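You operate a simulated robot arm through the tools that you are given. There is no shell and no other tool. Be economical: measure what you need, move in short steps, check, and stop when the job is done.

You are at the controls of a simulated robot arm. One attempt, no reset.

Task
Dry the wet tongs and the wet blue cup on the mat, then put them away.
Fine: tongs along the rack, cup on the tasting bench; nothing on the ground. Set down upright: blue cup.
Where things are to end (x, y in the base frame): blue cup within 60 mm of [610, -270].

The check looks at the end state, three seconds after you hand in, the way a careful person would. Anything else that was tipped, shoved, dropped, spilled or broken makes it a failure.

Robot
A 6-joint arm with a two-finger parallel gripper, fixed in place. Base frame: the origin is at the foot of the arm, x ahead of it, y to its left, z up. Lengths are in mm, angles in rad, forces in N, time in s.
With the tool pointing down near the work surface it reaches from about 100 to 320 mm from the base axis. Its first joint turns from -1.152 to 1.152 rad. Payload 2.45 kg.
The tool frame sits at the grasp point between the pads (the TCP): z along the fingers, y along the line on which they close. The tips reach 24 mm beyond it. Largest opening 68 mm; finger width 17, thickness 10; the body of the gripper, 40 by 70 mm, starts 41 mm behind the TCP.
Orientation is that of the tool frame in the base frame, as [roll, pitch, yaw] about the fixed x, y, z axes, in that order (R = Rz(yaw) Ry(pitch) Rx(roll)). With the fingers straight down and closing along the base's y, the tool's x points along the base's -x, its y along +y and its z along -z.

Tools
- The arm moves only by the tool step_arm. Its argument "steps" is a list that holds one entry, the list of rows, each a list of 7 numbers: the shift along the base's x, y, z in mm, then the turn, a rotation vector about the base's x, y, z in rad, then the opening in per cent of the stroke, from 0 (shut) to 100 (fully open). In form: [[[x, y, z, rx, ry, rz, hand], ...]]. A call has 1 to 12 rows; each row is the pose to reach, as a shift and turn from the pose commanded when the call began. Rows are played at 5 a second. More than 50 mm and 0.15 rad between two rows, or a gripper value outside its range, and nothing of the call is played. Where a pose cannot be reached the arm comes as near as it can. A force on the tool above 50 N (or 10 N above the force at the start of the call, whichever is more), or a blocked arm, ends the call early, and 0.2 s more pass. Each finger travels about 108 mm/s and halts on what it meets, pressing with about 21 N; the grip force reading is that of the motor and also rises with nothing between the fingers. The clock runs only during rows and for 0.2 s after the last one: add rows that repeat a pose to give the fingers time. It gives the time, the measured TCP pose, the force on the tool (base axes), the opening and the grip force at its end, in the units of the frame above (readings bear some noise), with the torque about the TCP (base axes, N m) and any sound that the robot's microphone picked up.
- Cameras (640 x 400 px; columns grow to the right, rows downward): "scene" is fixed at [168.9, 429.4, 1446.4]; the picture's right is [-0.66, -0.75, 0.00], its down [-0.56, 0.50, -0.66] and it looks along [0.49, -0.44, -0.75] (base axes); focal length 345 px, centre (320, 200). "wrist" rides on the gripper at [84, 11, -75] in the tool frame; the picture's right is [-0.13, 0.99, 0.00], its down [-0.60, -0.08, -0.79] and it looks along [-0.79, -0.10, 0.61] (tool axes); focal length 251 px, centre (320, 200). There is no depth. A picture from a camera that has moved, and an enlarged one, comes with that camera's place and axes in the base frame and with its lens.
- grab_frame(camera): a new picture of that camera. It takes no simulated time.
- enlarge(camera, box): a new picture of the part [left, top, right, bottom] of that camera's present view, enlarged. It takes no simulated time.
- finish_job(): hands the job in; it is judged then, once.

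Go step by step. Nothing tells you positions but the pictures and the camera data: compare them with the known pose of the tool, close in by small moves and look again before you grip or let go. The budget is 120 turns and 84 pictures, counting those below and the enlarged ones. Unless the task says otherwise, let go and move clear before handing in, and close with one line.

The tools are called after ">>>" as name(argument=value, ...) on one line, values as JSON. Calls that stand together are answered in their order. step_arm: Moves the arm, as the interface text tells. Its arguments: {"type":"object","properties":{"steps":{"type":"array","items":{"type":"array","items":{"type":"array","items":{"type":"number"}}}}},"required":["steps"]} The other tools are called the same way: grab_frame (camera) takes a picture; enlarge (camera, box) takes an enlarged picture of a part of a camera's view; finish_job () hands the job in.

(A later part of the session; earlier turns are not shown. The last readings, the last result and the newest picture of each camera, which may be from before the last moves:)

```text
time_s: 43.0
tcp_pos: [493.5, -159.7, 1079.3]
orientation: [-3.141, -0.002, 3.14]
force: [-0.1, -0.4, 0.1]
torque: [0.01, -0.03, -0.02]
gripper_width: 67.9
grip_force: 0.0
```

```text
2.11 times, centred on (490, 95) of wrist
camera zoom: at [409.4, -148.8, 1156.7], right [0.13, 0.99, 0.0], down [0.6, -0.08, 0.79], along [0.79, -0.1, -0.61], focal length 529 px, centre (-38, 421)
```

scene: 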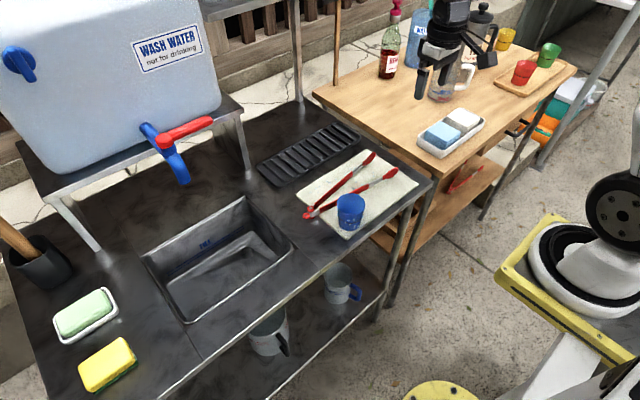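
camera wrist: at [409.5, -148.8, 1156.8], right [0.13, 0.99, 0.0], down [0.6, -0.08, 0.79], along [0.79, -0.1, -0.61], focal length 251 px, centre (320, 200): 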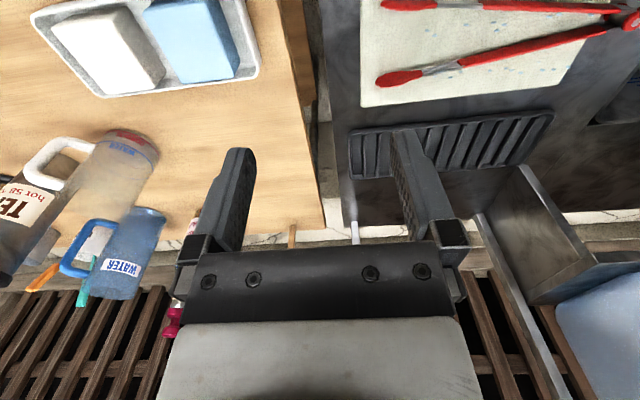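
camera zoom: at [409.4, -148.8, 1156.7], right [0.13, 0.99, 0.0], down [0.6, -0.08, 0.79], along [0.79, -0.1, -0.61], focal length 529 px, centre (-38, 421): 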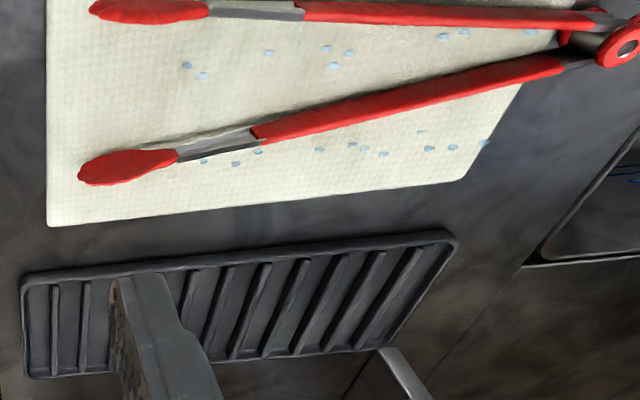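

The tongs' drops extend off the mat edge, so they belong to the tongs as a wetness marker, and nothing has changed yet. I'll wait longer to see whether resting alone dries them.

>>> step_arm(steps=[[[0, 0, 0, 0, 0, 0, 100], [0, 0, 0, 0, 0, 0, 100], [0, 0, 0, 0, 0, 0, 100], [0, 0, 0, 0, 0, 0, 100], [0, 0, 0, 0, 0, 0, 100], [0, 0, 0, 0, 0, 0, 100], [0, 0, 0, 0, 0, 0, 100], [0, 0, 0, 0, 0, 0, 100], [0, 0, 0, 0, 0, 0, 100], [0, 0, 0, 0, 0, 0, 100], [0, 0, 0, 0, 0, 0, 100], [0, 0, 0, 0, 0, 0, 100]]])

>>> step_arm(steps=[[[0, 0, 0, 0, 0, 0, 100], [0, 0, 0, 0, 0, 0, 100], [0, 0, 0, 0, 0, 0, 100], [0, 0, 0, 0, 0, 0, 100], [0, 0, 0, 0, 0, 0, 100], [0, 0, 0, 0, 0, 0, 100], [0, 0, 0, 0, 0, 0, 100], [0, 0, 0, 0, 0, 0, 100], [0, 0, 0, 0, 0, 0, 100], [0, 0, 0, 0, 0, 0, 100], [0, 0, 0, 0, 0, 0, 100], [0, 0, 0, 0, 0, 0, 100]]])

>>> step_arm(steps=[[[0, 0, 0, 0, 0, 0, 100], [0, 0, 0, 0, 0, 0, 100], [0, 0, 0, 0, 0, 0, 100], [0, 0, 0, 0, 0, 0, 100], [0, 0, 0, 0, 0, 0, 100], [0, 0, 0, 0, 0, 0, 100], [0, 0, 0, 0, 0, 0, 100], [0, 0, 0, 0, 0, 0, 100], [0, 0, 0, 0, 0, 0, 100], [0, 0, 0, 0, 0, 0, 100], [0, 0, 0, 0, 0, 0, 100], [0, 0, 0, 0, 0, 0, 100]]])

>>> step_arm(steps=[[[0, 0, 0, 0, 0, 0, 100], [0, 0, 0, 0, 0, 0, 100], [0, 0, 0, 0, 0, 0, 100], [0, 0, 0, 0, 0, 0, 100], [0, 0, 0, 0, 0, 0, 100], [0, 0, 0, 0, 0, 0, 100], [0, 0, 0, 0, 0, 0, 100], [0, 0, 0, 0, 0, 0, 100], [0, 0, 0, 0, 0, 0, 100], [0, 0, 0, 0, 0, 0, 100], [0, 0, 0, 0, 0, 0, 100], [0, 0, 0, 0, 0, 0, 100]]])

>>> step_arm(steps=[[[0, 0, 0, 0, 0, 0, 100], [0, 0, 0, 0, 0, 0, 100], [0, 0, 0, 0, 0, 0, 100], [0, 0, 0, 0, 0, 0, 100], [0, 0, 0, 0, 0, 0, 100], [0, 0, 0, 0, 0, 0, 100], [0, 0, 0, 0, 0, 0, 100], [0, 0, 0, 0, 0, 0, 100], [0, 0, 0, 0, 0, 0, 100], [0, 0, 0, 0, 0, 0, 100], [0, 0, 0, 0, 0, 0, 100], [0, 0, 0, 0, 0, 0, 100]]])

>>> step_arm(steps=[[[0, 0, 0, 0, 0, 0, 100], [0, 0, 0, 0, 0, 0, 100], [0, 0, 0, 0, 0, 0, 100], [0, 0, 0, 0, 0, 0, 100], [0, 0, 0, 0, 0, 0, 100], [0, 0, 0, 0, 0, 0, 100], [0, 0, 0, 0, 0, 0, 100], [0, 0, 0, 0, 0, 0, 100], [0, 0, 0, 0, 0, 0, 100], [0, 0, 0, 0, 0, 0, 100], [0, 0, 0, 0, 0, 0, 100], [0, 0, 0, 0, 0, 0, 100]]])

>>> step_arm(steps=[[[0, 0, 0, 0, 0, 0, 100], [0, 0, 0, 0, 0, 0, 100], [0, 0, 0, 0, 0, 0, 100], [0, 0, 0, 0, 0, 0, 100], [0, 0, 0, 0, 0, 0, 100], [0, 0, 0, 0, 0, 0, 100], [0, 0, 0, 0, 0, 0, 100], [0, 0, 0, 0, 0, 0, 100], [0, 0, 0, 0, 0, 0, 100], [0, 0, 0, 0, 0, 0, 100], [0, 0, 0, 0, 0, 0, 100], [0, 0, 0, 0, 0, 0, 100]]])

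>>> enlarge(camera="scene", box=[290, 150, 410, 250])

```text
time_s: 45.6
tcp_pos: [493.3, -159.5, 1080.0]
orientation: [-3.14, 0.0, -3.141]
force: [0.5, 0.3, 0.0]
torque: [0.0, 0.0, 0.01]
gripper_width: 68.1
grip_force: 0.1
```

```text
time_s: 48.2
tcp_pos: [493.5, -160.0, 1080.4]
orientation: [3.141, 0.0, -3.141]
force: [0.8, 0.1, 1.3]
torque: [0.0, -0.02, -0.02]
gripper_width: 68.0
grip_force: 0.1
```

```text
time_s: 50.8
tcp_pos: [493.4, -159.6, 1079.5]
orientation: [-3.141, 0.0, -3.14]
force: [-0.6, 0.2, 0.5]
torque: [0.01, -0.03, 0.02]
gripper_width: 68.0
grip_force: 0.1
```

```text
time_s: 53.4
tcp_pos: [493.7, -158.6, 1079.1]
orientation: [3.141, 0.001, 3.141]
force: [-0.1, 0.2, 0.0]
torque: [0.01, 0.0, -0.01]
gripper_width: 68.1
grip_force: 0.0
```

```text
time_s: 56.0
tcp_pos: [492.7, -159.3, 1080.5]
orientation: [3.14, 0.0, -3.141]
force: [0.7, -0.1, -0.9]
torque: [0.02, -0.01, -0.01]
gripper_width: 67.9
grip_force: 0.0
```

```text
time_s: 58.6
tcp_pos: [492.5, -160.0, 1079.5]
orientation: [3.141, 0.0, -3.14]
force: [-0.2, 0.1, 0.4]
torque: [0.01, 0.0, 0.03]
gripper_width: 67.9
grip_force: 0.1
```

```text
time_s: 61.2
tcp_pos: [493.0, -159.6, 1080.3]
orientation: [-3.141, 0.001, -3.141]
force: [1.3, 0.4, 1.3]
torque: [-0.01, 0.0, 0.01]
gripper_width: 67.9
grip_force: 0.1
```

```text
4.00 times, centred on (350, 200) of scene
camera zoom: at [168.9, 429.4, 1446.4], right [-0.66, -0.75, 0.0], down [-0.56, 0.5, -0.66], along [0.49, -0.44, -0.75], focal length 1381 px, centre (200, 200)
```

zoom: 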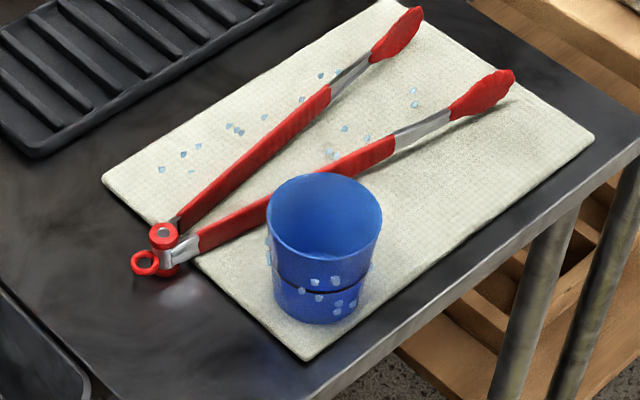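

Resting alone changes nothing even after a minute, so the mat probably has to be used for wiping. I'll go back over the cup with fingers closing along y, to grip it and rub it on the mat.

>>> step_arm(steps=[[[-5, 40, -10, 0, 0, 0, 100], [-10, 80, -20, 0, 0, 0, 100], [-15, 120, -40, 0, 0, 0, 100], [-20, 160, -60, 0, 0, 0, 100], [-26, 200, -80, 0, 0, 0, 100], [-31, 243, -100, 0, 0, 0, 100], [-31, 243, -110, 0, 0, 0, 100], [-31, 243, -110, 0, 0, 0, 100]]])

>>> grab_frame(camera="wrist")

```text
time_s: 63.0
tcp_pos: [460.7, 84.1, 970.0]
orientation: [3.14, 0.0, -3.141]
force: [0.0, -0.7, -0.2]
torque: [-0.04, -0.04, -0.01]
gripper_width: 68.1
grip_force: 0.0
```

```text
41 pictures are left
camera wrist: at [377.9, 94.8, 1047.2], right [0.13, 0.99, 0.0], down [0.6, -0.08, 0.79], along [0.79, -0.1, -0.61], focal length 251 px, centre (320, 200)
```

wrist: 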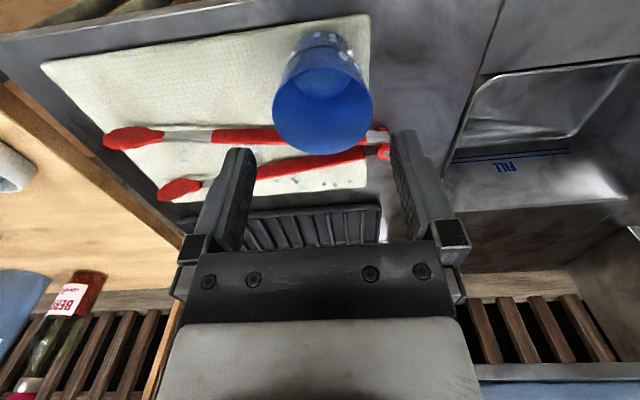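

The rim centre is at about (460, 86). I'll centre in y, descend, and check.

>>> step_arm(steps=[[[-1, 2, -15, 0, 0, 0, 100], [-1, 2, -30, 0, 0, 0, 100], [-1, 2, -38, 0, 0, 0, 100], [-1, 2, -38, 0, 0, 0, 100]]])

>>> enlarge(camera="wrist", box=[190, 60, 450, 260])

```text
time_s: 64.0
tcp_pos: [460.5, 86.1, 934.6]
orientation: [-3.14, 0.003, 3.142]
force: [-0.6, -0.1, 0.4]
torque: [-0.02, 0.05, -0.01]
gripper_width: 67.7
grip_force: 0.0
```

```text
2.00 times, centred on (320, 160) of wrist
camera zoom: at [377.5, 97.2, 1009.3], right [0.13, 0.99, 0.0], down [0.6, -0.08, 0.79], along [0.79, -0.1, -0.61], focal length 503 px, centre (320, 280)
```

zoom: 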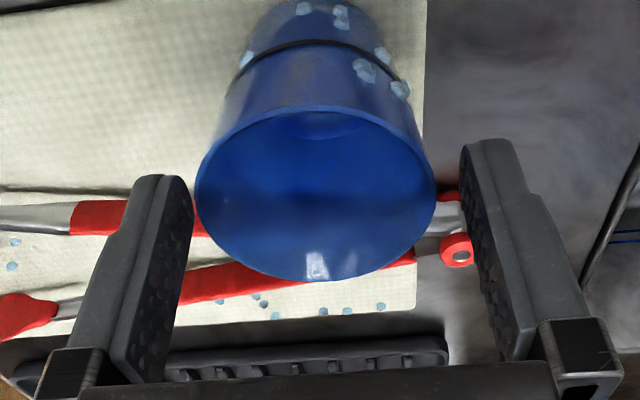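

>>> step_arm(steps=[[[0, -1.7, 0, 0, 0, 0, 100], [0, -1.7, -12, 0, 0, 0, 100], [0, -1.7, -24, 0, 0, 0, 100], [0, -1.7, -33, 0, 0, 0, 100], [0, -1.7, -33, 0, 0, 0, 100], [0, -1.7, -33, 0, 0, 0, 85], [0, -1.7, -33, 0, 0, 0, 70], [0, -1.7, -33, 0, 0, 0, 50], [0, -1.7, -33, 0, 0, 0, 50]]])

>>> enlarge(camera="wrist", box=[190, 60, 450, 260])

```text
time_s: 66.0
tcp_pos: [460.3, 83.2, 900.1]
orientation: [3.141, 0.0, 3.141]
force: [-0.4, 0.2, 0.0]
torque: [-0.01, 0.0, 0.03]
gripper_width: 56.4
grip_force: 20.8
```

```text
2.00 times, centred on (320, 160) of wrist
camera zoom: at [376.9, 94.7, 976.4], right [0.13, 0.99, 0.0], down [0.6, -0.08, 0.79], along [0.79, -0.1, -0.61], focal length 503 px, centre (320, 280)
```

zoom: 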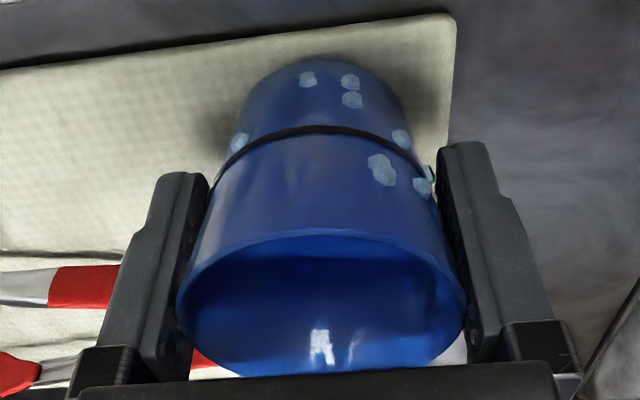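

The cup is gripped. I'll press lightly and rub it back and forth on the mat along y, clear of the tongs.

>>> step_arm(steps=[[[0, 0, -0.8, 0, 0, 0, 50], [0, -15, -0.8, 0, 0, 0, 50], [0, -30, -0.8, 0, 0, 0, 50], [0, -45, -0.8, 0, 0, 0, 50], [0, -30, -0.8, 0, 0, 0, 50], [0, -15, -0.8, 0, 0, 0, 50], [0, 0, -0.8, 0, 0, 0, 50], [0, -15, -0.8, 0, 0, 0, 50], [0, -30, -0.8, 0, 0, 0, 50], [0, -45, -0.8, 0, 0, 0, 50], [0, -45, -0.8, 0, 0, 0, 50]]])

>>> enlarge(camera="wrist", box=[190, 60, 450, 260])

```text
time_s: 68.4
tcp_pos: [460.9, 38.5, 897.5]
orientation: [-3.141, 0.0, -3.14]
force: [0.8, 5.5, 14.9]
torque: [-0.07, -0.05, 0.0]
gripper_width: 56.1
grip_force: 21.2
```

```text
2.00 times, centred on (320, 160) of wrist
camera zoom: at [377.2, 48.5, 974.4], right [0.13, 0.99, 0.0], down [0.6, -0.08, 0.79], along [0.79, -0.1, -0.61], focal length 503 px, centre (320, 280)
```

zoom: 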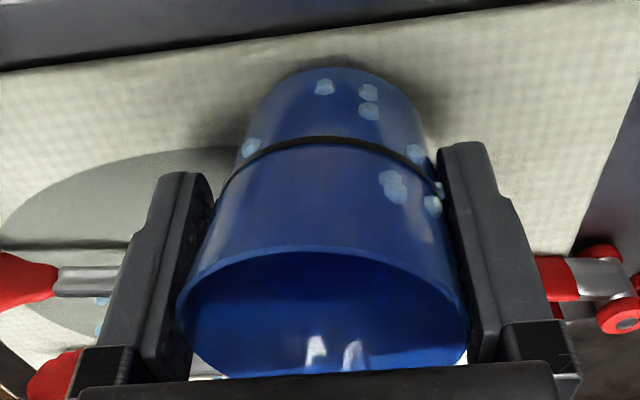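

A grey elliptical patch has appeared on the mat. I'll check it from the scene camera.

>>> enlarge(camera="scene", box=[280, 130, 430, 250])

>>> grab_frame(camera="wrist")

```text
3.33 times, centred on (355, 190) of scene
camera zoom: at [168.7, 429.5, 1446.4], right [-0.66, -0.75, 0.0], down [-0.56, 0.5, -0.66], along [0.49, -0.44, -0.75], focal length 1151 px, centre (203, 233)
```

zoom: 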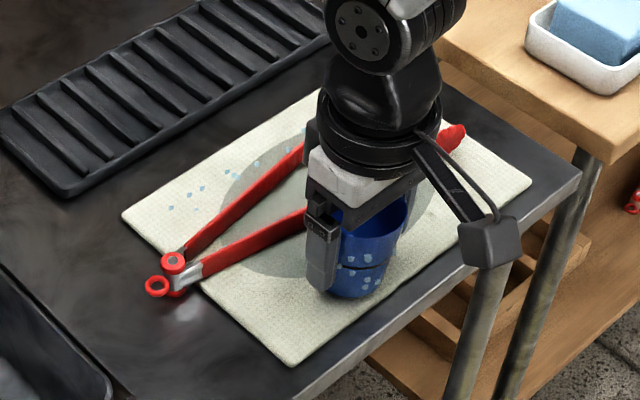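

```text
36 pictures are left
camera wrist: at [377.2, 48.5, 974.4], right [0.13, 0.99, 0.0], down [0.6, -0.08, 0.79], along [0.79, -0.1, -0.61], focal length 251 px, centre (320, 200)
```

wrist: 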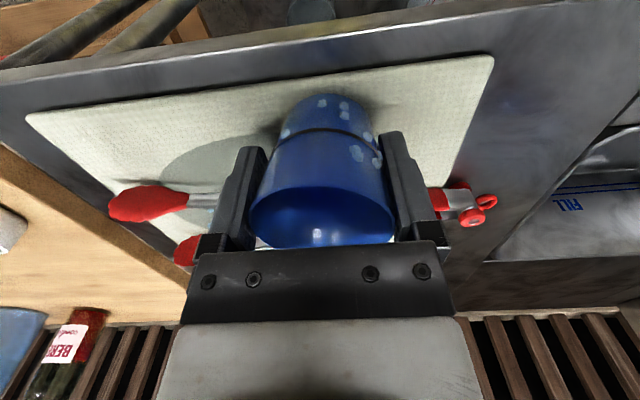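

It's a damp patch on the mat, so rubbing does transfer water. I'll keep rubbing.

>>> step_arm(steps=[[[0, 15, 0, 0, 0, 0, 50], [0, 30, 0, 0, 0, 0, 50], [0, 15, 0, 0, 0, 0, 50], [0, 0, 0, 0, 0, 0, 50], [0, -15, 0, 0, 0, 0, 50], [0, 0, 0, 0, 0, 0, 50], [0, 15, 0, 0, 0, 0, 50], [0, 30, 0, 0, 0, 0, 50], [0, 15, 0, 0, 0, 0, 50], [0, 0, 0, 0, 0, 0, 50], [0, -15, 0, 0, 0, 0, 50], [0, 0, 0, 0, 0, 0, 50]]])

>>> enlarge(camera="wrist", box=[0, 40, 500, 290])

```text
time_s: 71.0
tcp_pos: [461.2, 38.3, 897.3]
orientation: [-3.14, -0.002, -3.14]
force: [-0.4, 0.1, -0.8]
torque: [0.01, 0.03, 0.02]
gripper_width: 56.4
grip_force: 20.7
```

```text
1.28 times, centred on (250, 165) of wrist
camera zoom: at [378.4, 49.3, 974.0], right [0.13, 0.99, 0.0], down [0.6, -0.08, 0.79], along [0.79, -0.1, -0.61], focal length 322 px, centre (410, 245)
```

zoom: 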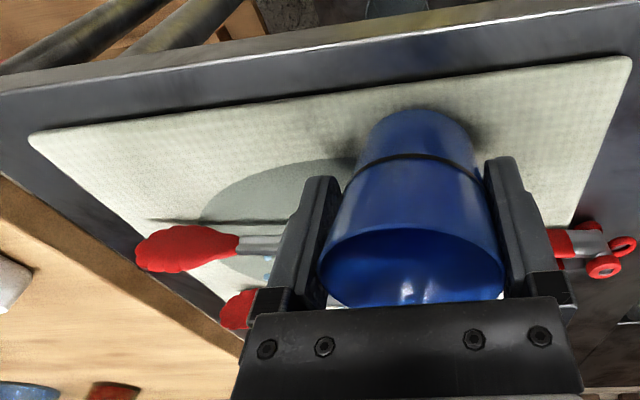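

The cup's droplets are gone, so rubbing dries it. I'll lift it and carry it toward (610, −270) over the tasting bench.

>>> step_arm(steps=[[[0, 0, 20, 0, 0, 0, 50], [0, 0, 60, 0, 0, 0, 50], [0, 0, 100, 0, 0, 0, 50], [15, -31, 130, 0, 0, 0, 50], [35, -72, 135, 0, 0, 0, 50], [55, -112, 135, 0, 0, 0, 50], [75, -153, 135, 0, 0, 0, 50], [95, -194, 135, 0, 0, 0, 50], [115, -235, 135, 0, 0, 0, 50], [134, -275, 135, 0, 0, 0, 50], [149, -309, 135, 0, 0, 0, 50], [149, -309, 135, 0, 0, 0, 50]]])

>>> grab_frame(camera="scene")

>>> grab_frame(camera="wrist")

```text
time_s: 73.6
tcp_pos: [607.6, -270.5, 1034.8]
orientation: [-3.14, 0.001, 3.141]
force: [0.1, 0.0, 0.0]
torque: [0.03, 0.01, 0.0]
gripper_width: 56.0
grip_force: 20.7
```

```text
34 pictures are left
```

scene: 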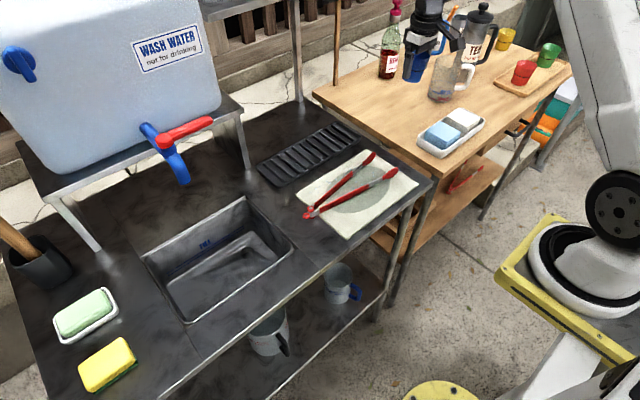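

```text
33 pictures are left
camera wrist: at [524.8, -259.8, 1109.2], right [0.13, 0.99, 0.0], down [0.6, -0.08, 0.79], along [0.79, -0.1, -0.61], focal length 251 px, centre (320, 200)
```

wrist: 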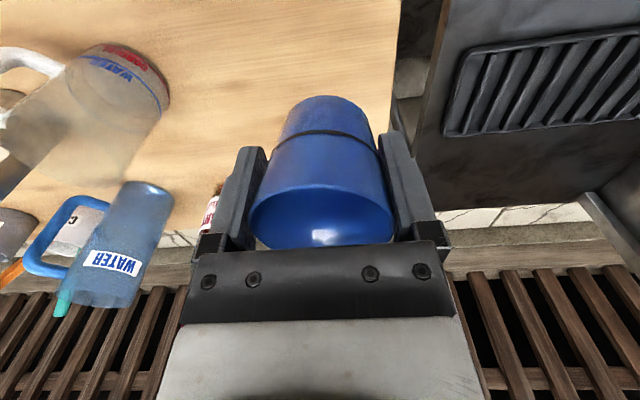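

The cup is over the clear bench spot. I'll lower it in stages and feel for contact.

>>> step_arm(steps=[[[2, 0, -30, 0, 0, 0, 50], [2, 0, -60, 0, 0, 0, 50], [2, 0, -85, 0, 0, 0, 50], [2, 0, -85, 0, 0, 0, 50]]])

>>> enlarge(camera="scene", box=[360, 50, 480, 150])

```text
time_s: 74.6
tcp_pos: [610.7, -270.7, 947.5]
orientation: [-3.142, 0.0, 3.142]
force: [-1.2, 0.8, 0.1]
torque: [0.0, -0.01, 0.03]
gripper_width: 55.8
grip_force: 21.1
```

```text
4.00 times, centred on (420, 100) of scene
camera zoom: at [168.9, 429.4, 1446.4], right [-0.66, -0.75, 0.0], down [-0.56, 0.5, -0.66], along [0.49, -0.44, -0.75], focal length 1381 px, centre (-80, 600)
```

zoom: 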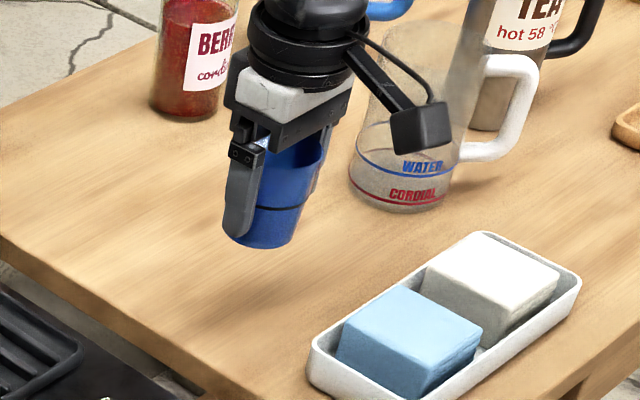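

>>> step_arm(steps=[[[0, 0, -10, 0, 0, 0, 50], [0, 0, -18, 0, 0, 0, 50], [0, 0, -24, 0, 0, 0, 50], [0, 0, -27, 0, 0, 0, 50], [0, 0, -30, 0, 0, 0, 50], [0, 0, -30, 0, 0, 0, 50]]])

>>> enlarge(camera="scene", box=[360, 60, 480, 160])

```text
time_s: 76.0
tcp_pos: [611.9, -270.0, 917.8]
orientation: [-3.141, -0.002, 3.141]
force: [-0.2, 0.7, -0.7]
torque: [0.0, 0.01, 0.01]
gripper_width: 56.0
grip_force: 20.8
```

```text
4.00 times, centred on (420, 110) of scene
camera zoom: at [168.9, 429.4, 1446.4], right [-0.66, -0.75, 0.0], down [-0.56, 0.5, -0.66], along [0.49, -0.44, -0.75], focal length 1381 px, centre (-80, 560)
```

zoom: 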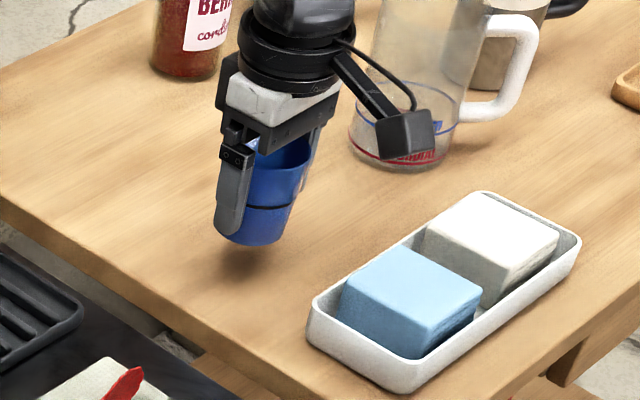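

The shadow is closing in. I'll lower in fine steps until contact.

>>> step_arm(steps=[[[0, 0, -4, 0, 0, 0, 50], [0, 0, -6, 0, 0, 0, 50], [0, 0, -8, 0, 0, 0, 50], [0, 0, -10, 0, 0, 0, 50], [0, 0, -11.5, 0, 0, 0, 50], [0, 0, -13, 0, 0, 0, 50], [0, 0, -13, 0, 0, 0, 50]]])

>>> enlarge(camera="scene", box=[360, 60, 480, 160])

```text
time_s: 77.6
tcp_pos: [611.4, -269.2, 906.1]
orientation: [-3.141, 0.0, 3.141]
force: [0.0, -0.2, -0.6]
torque: [0.0, 0.01, -0.01]
gripper_width: 56.1
grip_force: 20.8
```

```text
4.00 times, centred on (420, 110) of scene
camera zoom: at [168.9, 429.4, 1446.4], right [-0.66, -0.75, 0.0], down [-0.56, 0.5, -0.66], along [0.49, -0.44, -0.75], focal length 1381 px, centre (-80, 560)
```

zoom: 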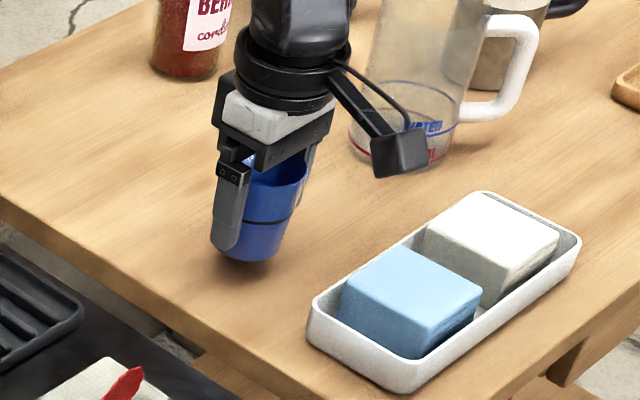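

>>> step_arm(steps=[[[0, 0, -1.5, 0, 0, 0, 50], [0, 0, -3, 0, 0, 0, 50], [0, 0, -4.5, 0, 0, 0, 50], [0, 0, -6, 0, 0, 0, 50], [0, 0, -7, 0, 0, 0, 50], [0, 0, -7, 0, 0, 0, 50]]])

>>> enlarge(camera="scene", box=[380, 80, 460, 150])

```text
time_s: 79.0
tcp_pos: [610.4, -269.7, 897.9]
orientation: [3.141, -0.001, -3.14]
force: [-0.1, -0.8, -0.2]
torque: [0.0, 0.01, -0.01]
gripper_width: 56.2
grip_force: 21.4
```

```text
5.71 times, centred on (420, 115) of scene
camera zoom: at [168.9, 429.4, 1446.4], right [-0.66, -0.75, 0.0], down [-0.56, 0.5, -0.66], along [0.49, -0.44, -0.75], focal length 1973 px, centre (-251, 686)
```

zoom: 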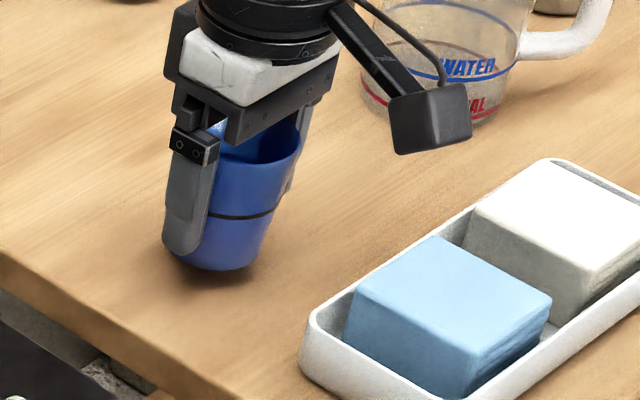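

>>> step_arm(steps=[[[0, 0, -1, 0, 0, 0, 50], [0, 0, -2, 0, 0, 0, 50], [0, 0, -3, 0, 0, 0, 50], [0, 0, -3, 0, 0, 0, 50]]])

```text
time_s: 80.0
tcp_pos: [611.3, -270.0, 896.4]
orientation: [3.14, 0.0, 3.141]
force: [-0.1, 0.8, -0.4]
torque: [-0.05, -0.01, -0.03]
gripper_width: 56.0
grip_force: 20.8
```

>>> step_arm(steps=[[[0, 0, -1, 0, 0, 0, 50], [0, 0, -2, 0, 0, 0, 50], [0, 0, -3, 0, 0, 0, 50], [0, 0, -3, 0, 0, 0, 50]]])

>>> enlarge(camera="scene", box=[380, 80, 460, 150])

```text
time_s: 81.0
tcp_pos: [610.7, -269.8, 892.0]
orientation: [-3.14, 0.0, 3.141]
force: [0.4, 1.2, -1.0]
torque: [0.03, 0.01, -0.02]
gripper_width: 55.9
grip_force: 21.0
```

```text
5.71 times, centred on (420, 115) of scene
camera zoom: at [168.9, 429.4, 1446.4], right [-0.66, -0.75, 0.0], down [-0.56, 0.5, -0.66], along [0.49, -0.44, -0.75], focal length 1973 px, centre (-251, 686)
```

zoom: 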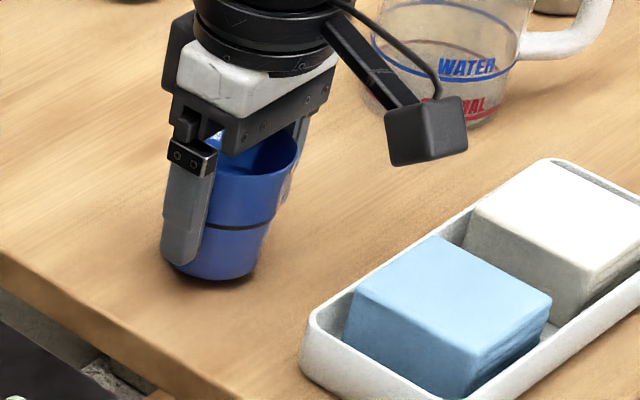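

>>> step_arm(steps=[[[0, 0, -1, 0, 0, 0, 50], [0, 0, -2, 0, 0, 0, 50], [0, 0, -2.5, 0, 0, 0, 50], [0, 0, -2.5, 0, 0, 0, 50]]])

```text
time_s: 82.0
tcp_pos: [611.0, -270.2, 891.9]
orientation: [-3.141, 0.0, -3.142]
force: [0.1, 0.4, -0.6]
torque: [-0.01, 0.03, -0.02]
gripper_width: 55.8
grip_force: 20.8
```

>>> step_arm(steps=[[[0, 0, -1, 0, 0, 0, 50], [0, 0, -2, 0, 0, 0, 50], [0, 0, -2.5, 0, 0, 0, 50], [0, 0, -2.5, 0, 0, 0, 50]]])

>>> enlarge(camera="scene", box=[380, 80, 460, 150])

```text
time_s: 83.0
tcp_pos: [611.9, -270.4, 887.9]
orientation: [-3.141, 0.002, -3.141]
force: [-1.8, -0.7, 10.4]
torque: [-0.21, 0.03, 0.02]
gripper_width: 56.0
grip_force: 21.0
```

```text
5.71 times, centred on (420, 115) of scene
camera zoom: at [168.6, 429.5, 1446.4], right [-0.66, -0.75, 0.0], down [-0.56, 0.5, -0.66], along [0.49, -0.44, -0.75], focal length 1973 px, centre (-251, 686)
```

zoom: 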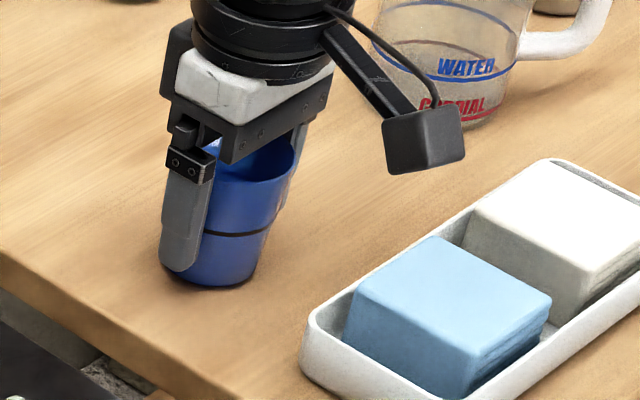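

The cup has touched the bench at 10 N. I'll release slowly and go straight up.

>>> step_arm(steps=[[[0, 0, 0, 0, 0, 0, 86], [0, 0, 0, 0, 0, 0, 92], [0, 0, 0, 0, 0, 0, 100], [0, 0, 0, 0, 0, 0, 100], [0, 0, 8, 0, 0, 0, 100], [0, 0, 20, 0, 0, 0, 100], [0, 0, 45, 0, 0, 0, 100], [0, 0, 85, 0, 0, 0, 100], [0, 0, 130, 0, 0, 0, 100], [0, 0, 130, 0, 0, 0, 100]]])

>>> enlarge(camera="scene", box=[270, 70, 470, 220])

>>> grab_frame(camera="wrist")

```text
time_s: 85.2
tcp_pos: [610.4, -269.1, 1020.0]
orientation: [-3.141, -0.001, -3.14]
force: [0.0, -0.5, 0.5]
torque: [0.0, 0.05, -0.01]
gripper_width: 68.2
grip_force: 0.1
```

```text
2.67 times, centred on (370, 145) of scene
camera zoom: at [168.9, 429.4, 1446.4], right [-0.66, -0.75, 0.0], down [-0.56, 0.5, -0.66], along [0.49, -0.44, -0.75], focal length 921 px, centre (187, 347)
```

zoom: 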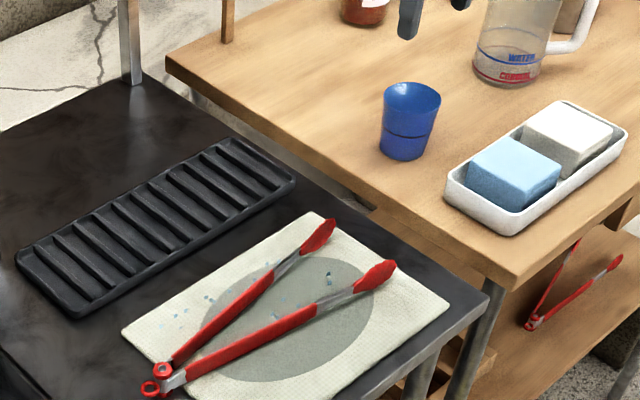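

```text
25 pictures are left
camera wrist: at [527.0, -259.3, 1095.3], right [0.13, 0.99, 0.0], down [0.6, -0.08, 0.79], along [0.79, -0.1, -0.61], focal length 251 px, centre (320, 200)
```

wrist: 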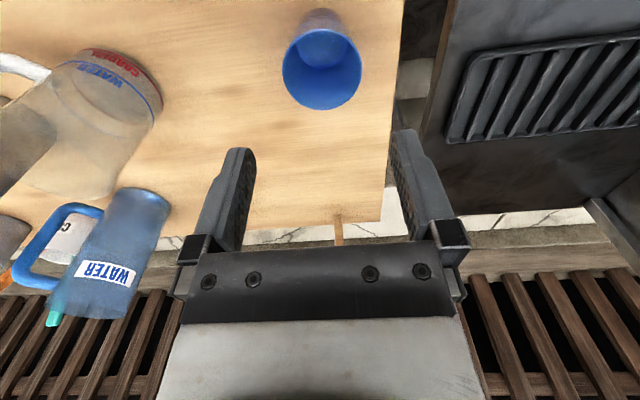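

The cup stands upright and dry at about (610, −270). The tongs still have some drops, so I'll move above them with fingers closing along x to grip and rub them on the mat.

>>> step_arm(steps=[[[-7, 26, 5, 0, 0, 0.143, 100], [-14, 53, 10, 0, 0, 0.286, 100], [-22, 80, 10, 0, 0, 0.429, 100], [-29, 106, 10, 0, 0, 0.571, 100], [-36, 133, 10, 0, 0, 0.714, 100], [-44, 160, 0, 0, 0, 0.857, 100], [-52, 186, -10, 0, 0, 1.0, 100], [-59, 213, -20, 0, 0, 1.143, 100], [-66, 240, -30, 0, 0, 1.286, 100], [-74, 267, -40, 0, 0, 1.429, 100], [-82, 295, -50, 0, 0, 1.571, 100], [-82, 295, -50, 0, 0, 1.571, 100]]])

>>> grab_frame(camera="wrist")

```text
time_s: 87.8
tcp_pos: [530.7, 25.4, 968.2]
orientation: [3.141, 0.001, -1.569]
force: [-0.9, 0.8, 0.1]
torque: [-0.03, -0.01, -0.03]
gripper_width: 68.3
grip_force: 0.1
```

```text
24 pictures are left
camera wrist: at [519.8, -58.9, 1044.2], right [-0.99, 0.13, 0.0], down [0.08, 0.6, 0.79], along [0.1, 0.79, -0.61], focal length 251 px, centre (320, 200)
```

wrist: 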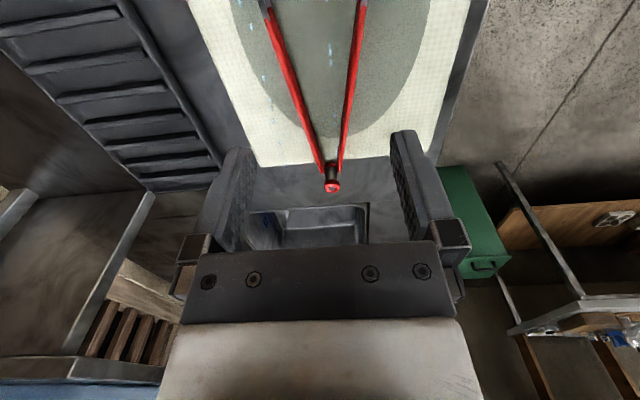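

At y≈35 the tong arms are at x≈509 and 550, centred on 530 and about 52 mm across the outside. I'll descend around them and look.

>>> step_arm(steps=[[[0, 3, -25, 0, 0, 0, 100], [0, 6, -50, 0, 0, 0, 100], [0, 6, -68, 0, 0, 0, 100], [0, 6, -68, 0, 0, 0, 100]]])

>>> grab_frame(camera="wrist")

```text
time_s: 88.8
tcp_pos: [530.4, 30.8, 900.0]
orientation: [-3.139, 0.0, -1.57]
force: [0.1, -1.0, 0.7]
torque: [0.01, 0.02, -0.01]
gripper_width: 68.0
grip_force: 0.0
```

```text
23 pictures are left
camera wrist: at [519.6, -53.4, 976.2], right [-0.99, 0.13, 0.0], down [0.08, 0.6, 0.79], along [0.1, 0.79, -0.61], focal length 251 px, centre (320, 200)
```

wrist: 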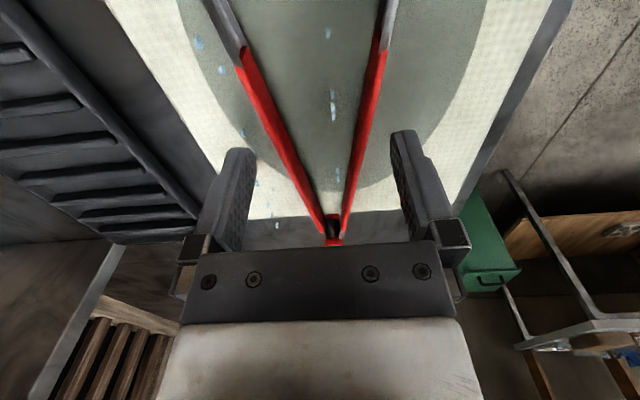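

The tongs are well between the fingers. I'll feel down to the mat with the tips.

>>> step_arm(steps=[[[0, 0, -8, 0, 0, 0, 100], [0, 0, -14, 0, 0, 0, 100], [0, 0, -16, 0, 0, 0, 100], [0, 0, -18, 0, 0, 0, 100], [0, 0, -20, 0, 0, 0, 100], [0, 0, -20, 0, 0, 0, 100]]])

>>> enlarge(camera="wrist", box=[190, 60, 450, 260])

```text
time_s: 90.3
tcp_pos: [531.4, 32.3, 882.3]
orientation: [-3.139, 0.0, -1.57]
force: [-0.9, 0.6, 5.7]
torque: [0.0, 0.26, -0.01]
gripper_width: 67.9
grip_force: 0.0
stopped in row 6: the force on the tool passed its limit at 52 N (the readings are from after the stop); the commanded pose is now the measured one
```

```text
2.00 times, centred on (320, 160) of wrist
camera zoom: at [520.3, -53.2, 958.7], right [-0.99, 0.13, 0.0], down [0.08, 0.6, 0.79], along [0.1, 0.79, -0.61], focal length 503 px, centre (320, 280)
```

zoom: 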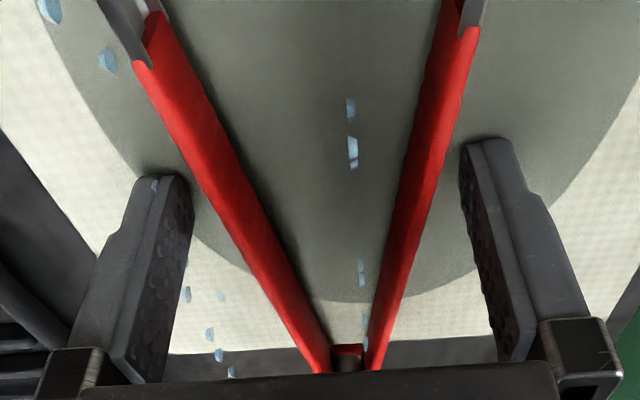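

The tips touch the mat at TCP z≈882, so the mat is at 858. I'll rise 2 mm and close on both tong arms.

>>> step_arm(steps=[[[0, 0, 1.5, 0, 0, 0, 100], [0, 0, 1.5, 0, 0, 0, 85], [0, 0, 1.5, 0, 0, 0, 75], [0, 0, 1.5, 0, 0, 0, 65], [0, 0, 1.5, 0, 0, 0, 50], [0, 0, 1.5, 0, 0, 0, 30], [0, 0, 1.5, 0, 0, 0, 30]]])

>>> enlarge(camera="wrist", box=[190, 60, 450, 260])

```text
time_s: 91.9
tcp_pos: [529.7, 30.3, 883.1]
orientation: [3.14, 0.0, -1.57]
force: [-0.1, -0.2, 0.0]
torque: [-0.05, -0.04, -0.05]
gripper_width: 13.8
grip_force: 5.9
```

```text
2.00 times, centred on (320, 160) of wrist
camera zoom: at [519.9, -53.3, 959.8], right [-0.99, 0.13, 0.0], down [0.08, 0.6, 0.79], along [0.1, 0.79, -0.61], focal length 503 px, centre (320, 280)
```

zoom: 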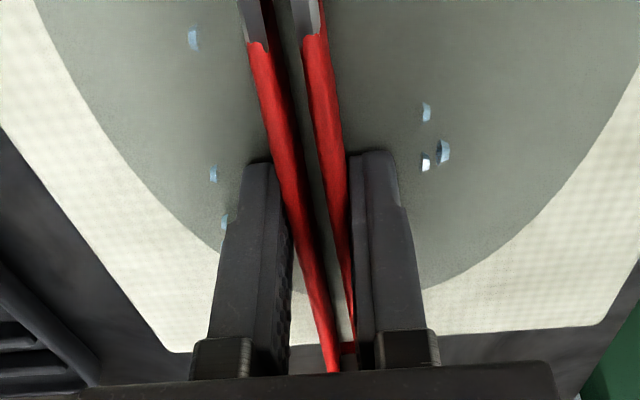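

The tongs are hinged and fold together. I'll close fully for a firm hold.

>>> step_arm(steps=[[[0, 0, 0, 0, 0, 0, 20], [0, 0, 0, 0, 0, 0, 8], [0, 0, 0, 0, 0, 0, 0], [0, 0, 0, 0, 0, 0, 0]]])

>>> enlarge(camera="wrist", box=[190, 0, 450, 260])

>>> enlarge(camera="scene", box=[270, 110, 430, 240])

```text
time_s: 92.9
tcp_pos: [531.4, 31.0, 884.2]
orientation: [-3.14, -0.001, -1.571]
force: [-0.2, -0.3, 0.1]
torque: [-0.01, 0.0, 0.0]
gripper_width: 11.7
grip_force: 21.2
```

```text
1.54 times, centred on (320, 130) of wrist
camera zoom: at [519.9, -53.3, 959.7], right [-0.99, 0.13, 0.0], down [0.08, 0.6, 0.79], along [0.1, 0.79, -0.61], focal length 387 px, centre (320, 308)
```

zoom: 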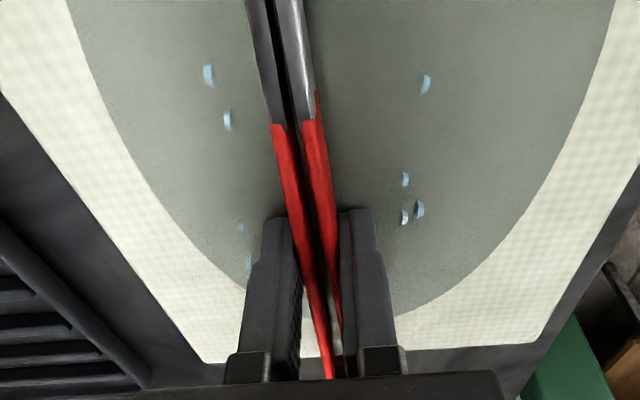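

```text
3.08 times, centred on (350, 175) of scene
camera zoom: at [168.8, 429.4, 1446.4], right [-0.66, -0.75, 0.0], down [-0.56, 0.5, -0.66], along [0.49, -0.44, -0.75], focal length 1062 px, centre (228, 277)
```

zoom: 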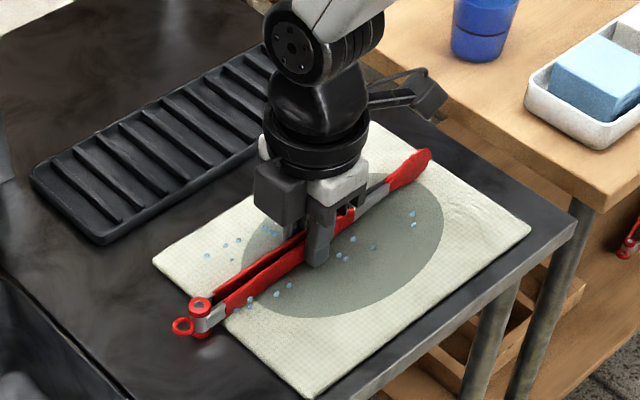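

The tongs are held closed. I'll rub them over the mat in strokes toward the robot and back.

>>> step_arm(steps=[[[0, 0, -0.8, 0, 0, 0, 0], [-15, 0, -0.8, 0, 0, 0, 0], [-30, 0, -0.8, 0, 0, 0, 0], [-45, 0, -0.8, 0, 0, 0, 0], [-30, 0, -0.8, 0, 0, 0, 0], [-15, 0, -0.8, 0, 0, 0, 0], [0, 0, -0.8, 0, 0, 0, 0], [-15, 0, -0.8, 0, 0, 0, 0], [-30, 0, -0.8, 0, 0, 0, 0], [-45, 0, -0.8, 0, 0, 0, 0], [-30, 0, -0.8, 0, 0, 0, 0], [-15, 0, -0.8, 0, 0, 0, 0]]])

>>> enlarge(camera="scene", box=[270, 110, 430, 240])

```text
time_s: 94.1
tcp_pos: [488.8, 30.8, 882.9]
orientation: [3.121, 0.0, -1.57]
force: [-9.7, -0.2, 19.4]
torque: [0.33, -0.05, 0.04]
gripper_width: 11.7
grip_force: 21.2
stopped in row 6: the force on the tool passed its limit at 66 N (the readings are from after the stop); the commanded pose is now the measured one
```

```text
3.08 times, centred on (350, 175) of scene
camera zoom: at [168.3, 429.4, 1446.5], right [-0.66, -0.75, 0.0], down [-0.56, 0.5, -0.66], along [0.49, -0.44, -0.75], focal length 1062 px, centre (228, 277)
```

zoom: 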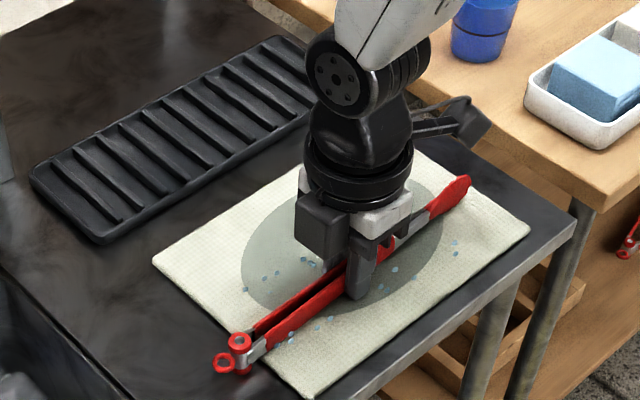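

It stopped because the fingertips dug into the mat. I'll ease up 1.5 mm, straighten the small tilt, and check the load.

>>> step_arm(steps=[[[0, 0, 0.8, 0, -0.01, 0, 0], [0, 0, 1.5, 0, -0.0205, 0, 0], [0, 0, 1.5, 0, -0.0205, 0, 0]]])

```text
time_s: 94.9
tcp_pos: [490.6, 31.7, 883.3]
orientation: [-3.14, 0.001, -1.571]
force: [-0.3, 0.7, 0.9]
torque: [-0.01, 0.02, 0.04]
gripper_width: 11.8
grip_force: 21.2
```

>>> step_arm(steps=[[[0, 0, -0.5, 0, 0, 0, 0], [0, -12, -0.5, 0, 0, 0, 0], [0, -24, -0.5, 0, 0, 0, 0], [0, -36, -0.5, 0, 0, 0, 0], [0, -24, -0.5, 0, 0, 0, 0], [0, -12, -0.5, 0, 0, 0, 0], [0, 0, -0.5, 0, 0, 0, 0], [0, -12, -0.5, 0, 0, 0, 0], [0, -24, -0.5, 0, 0, 0, 0], [0, -36, -0.5, 0, 0, 0, 0], [0, -24, -0.5, 0, 0, 0, 0], [0, -24, -0.5, 0, 0, 0, 0]]])

>>> enlarge(camera="scene", box=[270, 110, 430, 240])

```text
time_s: 97.5
tcp_pos: [491.4, 6.5, 883.3]
orientation: [-3.139, -0.001, -1.571]
force: [-0.4, -10.8, 18.1]
torque: [-0.01, 0.0, 0.02]
gripper_width: 10.6
grip_force: 21.2
```

```text
3.08 times, centred on (350, 175) of scene
camera zoom: at [168.6, 429.1, 1446.5], right [-0.66, -0.75, 0.0], down [-0.56, 0.5, -0.66], along [0.49, -0.44, -0.75], focal length 1062 px, centre (228, 277)
```

zoom: 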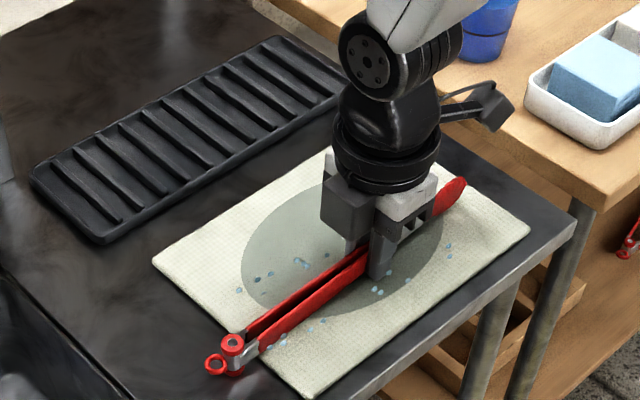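

The fingertips were pressing on the mat instead of the tongs, and the tongs slipped in the grip. I'll loosen, go back to the middle of the tongs, and regrip about 4.5 mm higher so the tongs stick out below the tips.

>>> step_arm(steps=[[[0, 0, 0.5, 0, 0, 0, 20], [0, 0, 2, 0, 0, 0, 35], [0, 0, 5, 0, 0, 0, 35], [0, 12, 5, 0, 0, 0, 35], [0, 23, 5, 0, 0, 0, 35], [0, 23, 5, 0, 0, 0, 20], [0, 23, 5, 0, 0, 0, 8], [0, 23, 5, 0, 0, 0, 0], [0, 23, 5, 0, 0, 0, 0]]])

>>> enlarge(camera="wrist", box=[190, 0, 450, 260])

```text
time_s: 99.5
tcp_pos: [489.8, 30.3, 887.6]
orientation: [3.14, 0.0, -1.571]
force: [-0.6, 0.4, -0.3]
torque: [-0.01, -0.03, 0.01]
gripper_width: 10.3
grip_force: 20.9
```

```text
1.54 times, centred on (320, 130) of wrist
camera zoom: at [479.4, -54.6, 963.7], right [-0.99, 0.13, 0.0], down [0.08, 0.6, 0.79], along [0.1, 0.79, -0.61], focal length 387 px, centre (320, 308)
```

zoom: 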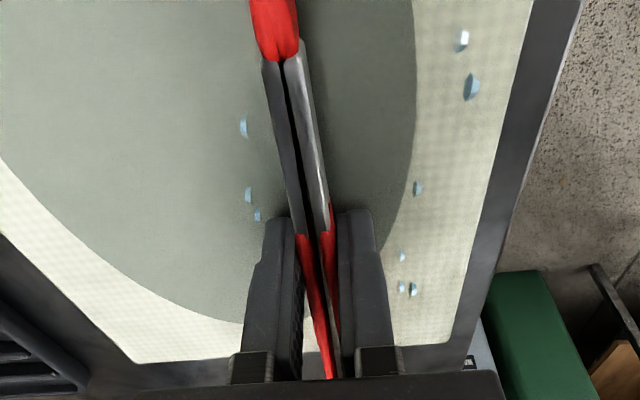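

Now rubbing along x with the tongs protruding, lightly pressed.

>>> step_arm(steps=[[[0, 0, -0.7, 0, 0, 0, 0], [15, 0, -0.7, 0, 0, 0, 0], [30, 0, -0.7, 0, 0, 0, 0], [45, 0, -0.7, 0, 0, 0, 0], [30, 0, -0.7, 0, 0, 0, 0], [15, 0, -0.7, 0, 0, 0, 0], [0, 0, -0.7, 0, 0, 0, 0], [15, 0, -0.7, 0, 0, 0, 0], [30, 0, -0.7, 0, 0, 0, 0], [45, 0, -0.7, 0, 0, 0, 0], [30, 0, -0.7, 0, 0, 0, 0], [30, 0, -0.7, 0, 0, 0, 0]]])

>>> enlarge(camera="scene", box=[270, 110, 430, 240])

```text
time_s: 102.1
tcp_pos: [520.8, 30.5, 887.2]
orientation: [3.14, 0.0, -1.572]
force: [-0.8, 0.4, 0.6]
torque: [0.02, -0.02, 0.02]
gripper_width: 10.5
grip_force: 20.7
```

```text
3.08 times, centred on (350, 175) of scene
camera zoom: at [168.9, 429.4, 1446.4], right [-0.66, -0.75, 0.0], down [-0.56, 0.5, -0.66], along [0.49, -0.44, -0.75], focal length 1062 px, centre (228, 277)
```

zoom: 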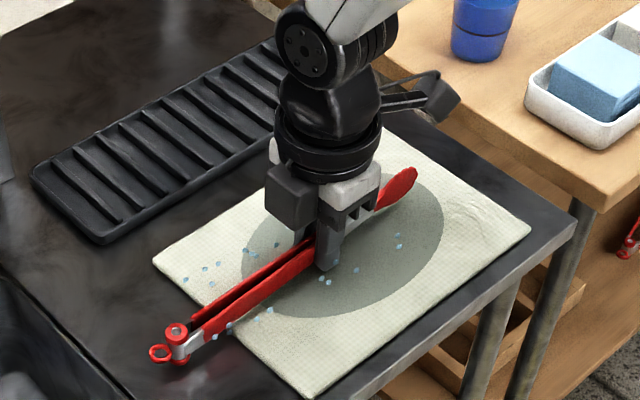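

There was no contact force that time. I'll lower slightly until the tongs press on the mat.

>>> step_arm(steps=[[[0, 0, -0.6, 0, 0, 0, 0], [0, 0, -1.2, 0, 0, 0, 0], [0, 0, -1.2, 0, 0, 0, 0]]])

>>> step_arm(steps=[[[0, 0, -0.6, 0, 0, 0, 0], [0, 0, -1.2, 0, 0, 0, 0], [0, 0, -1.2, 0, 0, 0, 0]]])

```text
time_s: 102.9
tcp_pos: [520.3, 30.4, 885.0]
orientation: [3.141, 0.0, -1.571]
force: [-0.3, 0.6, -0.5]
torque: [0.03, -0.02, 0.01]
gripper_width: 10.3
grip_force: 21.2
```

```text
time_s: 103.7
tcp_pos: [521.0, 29.4, 884.3]
orientation: [3.141, 0.001, -1.571]
force: [0.3, -0.3, -0.9]
torque: [0.02, 0.03, 0.03]
gripper_width: 10.2
grip_force: 20.5
```

The heads and hinge probably carry the tongs, so the gripped handles can hang clear of the mat. I'll loosen so the tongs rest under their own weight, then drag them along x with a light hold.

>>> step_arm(steps=[[[0, 0, 0.8, 0, 0, 0, 40], [0, 0, 0.8, 0, 0, 0, 40], [0, 0, 0.8, 0, 0, 0, 28], [0, 0, 0.8, 0, 0, 0, 28], [-12, 0, 0.8, 0, 0, 0, 28], [-24, 0, 0.8, 0, 0, 0, 28], [-36, 0, 0.8, 0, 0, 0, 28], [-24, 0, 0.8, 0, 0, 0, 28], [-12, 0, 0.8, 0, 0, 0, 28], [0, 0, 0.8, 0, 0, 0, 28], [12, 0, 0.8, 0, 0, 0, 28], [24, 0, 0.8, 0, 0, 0, 28]]])

>>> step_arm(steps=[[[-12, 0, 0, 0, 0, 0, 28], [-24, 0, 0, 0, 0, 0, 28], [-36, 0, 0, 0, 0, 0, 28], [-48, 0, 0, 0, 0, 0, 28], [-36, 0, 0, 0, 0, 0, 28], [-24, 0, 0, 0, 0, 0, 28], [-12, 0, 0, 0, 0, 0, 28], [0, 0, 0, 0, 0, 0, 28], [-12, 0, 0, 0, 0, 0, 28], [-24, 0, 0, 0, 0, 0, 28], [-24, 0, 0, 0, 0, 0, 28]]])

>>> enlarge(camera="scene", box=[270, 110, 430, 240])

```text
time_s: 106.3
tcp_pos: [545.8, 30.2, 884.9]
orientation: [-3.141, 0.0, -1.57]
force: [0.1, -0.2, -0.3]
torque: [0.01, 0.05, 0.02]
gripper_width: 21.1
grip_force: 4.9
```

```text
time_s: 108.7
tcp_pos: [518.4, 28.7, 885.5]
orientation: [-3.141, -0.001, -1.572]
force: [-0.5, 0.7, 0.5]
torque: [0.02, 0.01, -0.03]
gripper_width: 21.0
grip_force: 5.2
```

```text
3.08 times, centred on (350, 175) of scene
camera zoom: at [168.9, 429.4, 1446.4], right [-0.66, -0.75, 0.0], down [-0.56, 0.5, -0.66], along [0.49, -0.44, -0.75], focal length 1062 px, centre (228, 277)
```

zoom: 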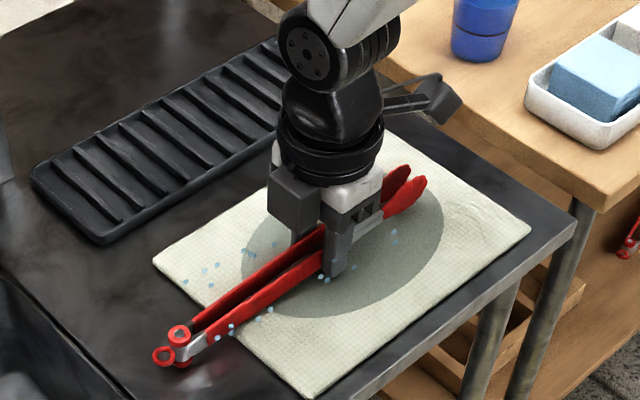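

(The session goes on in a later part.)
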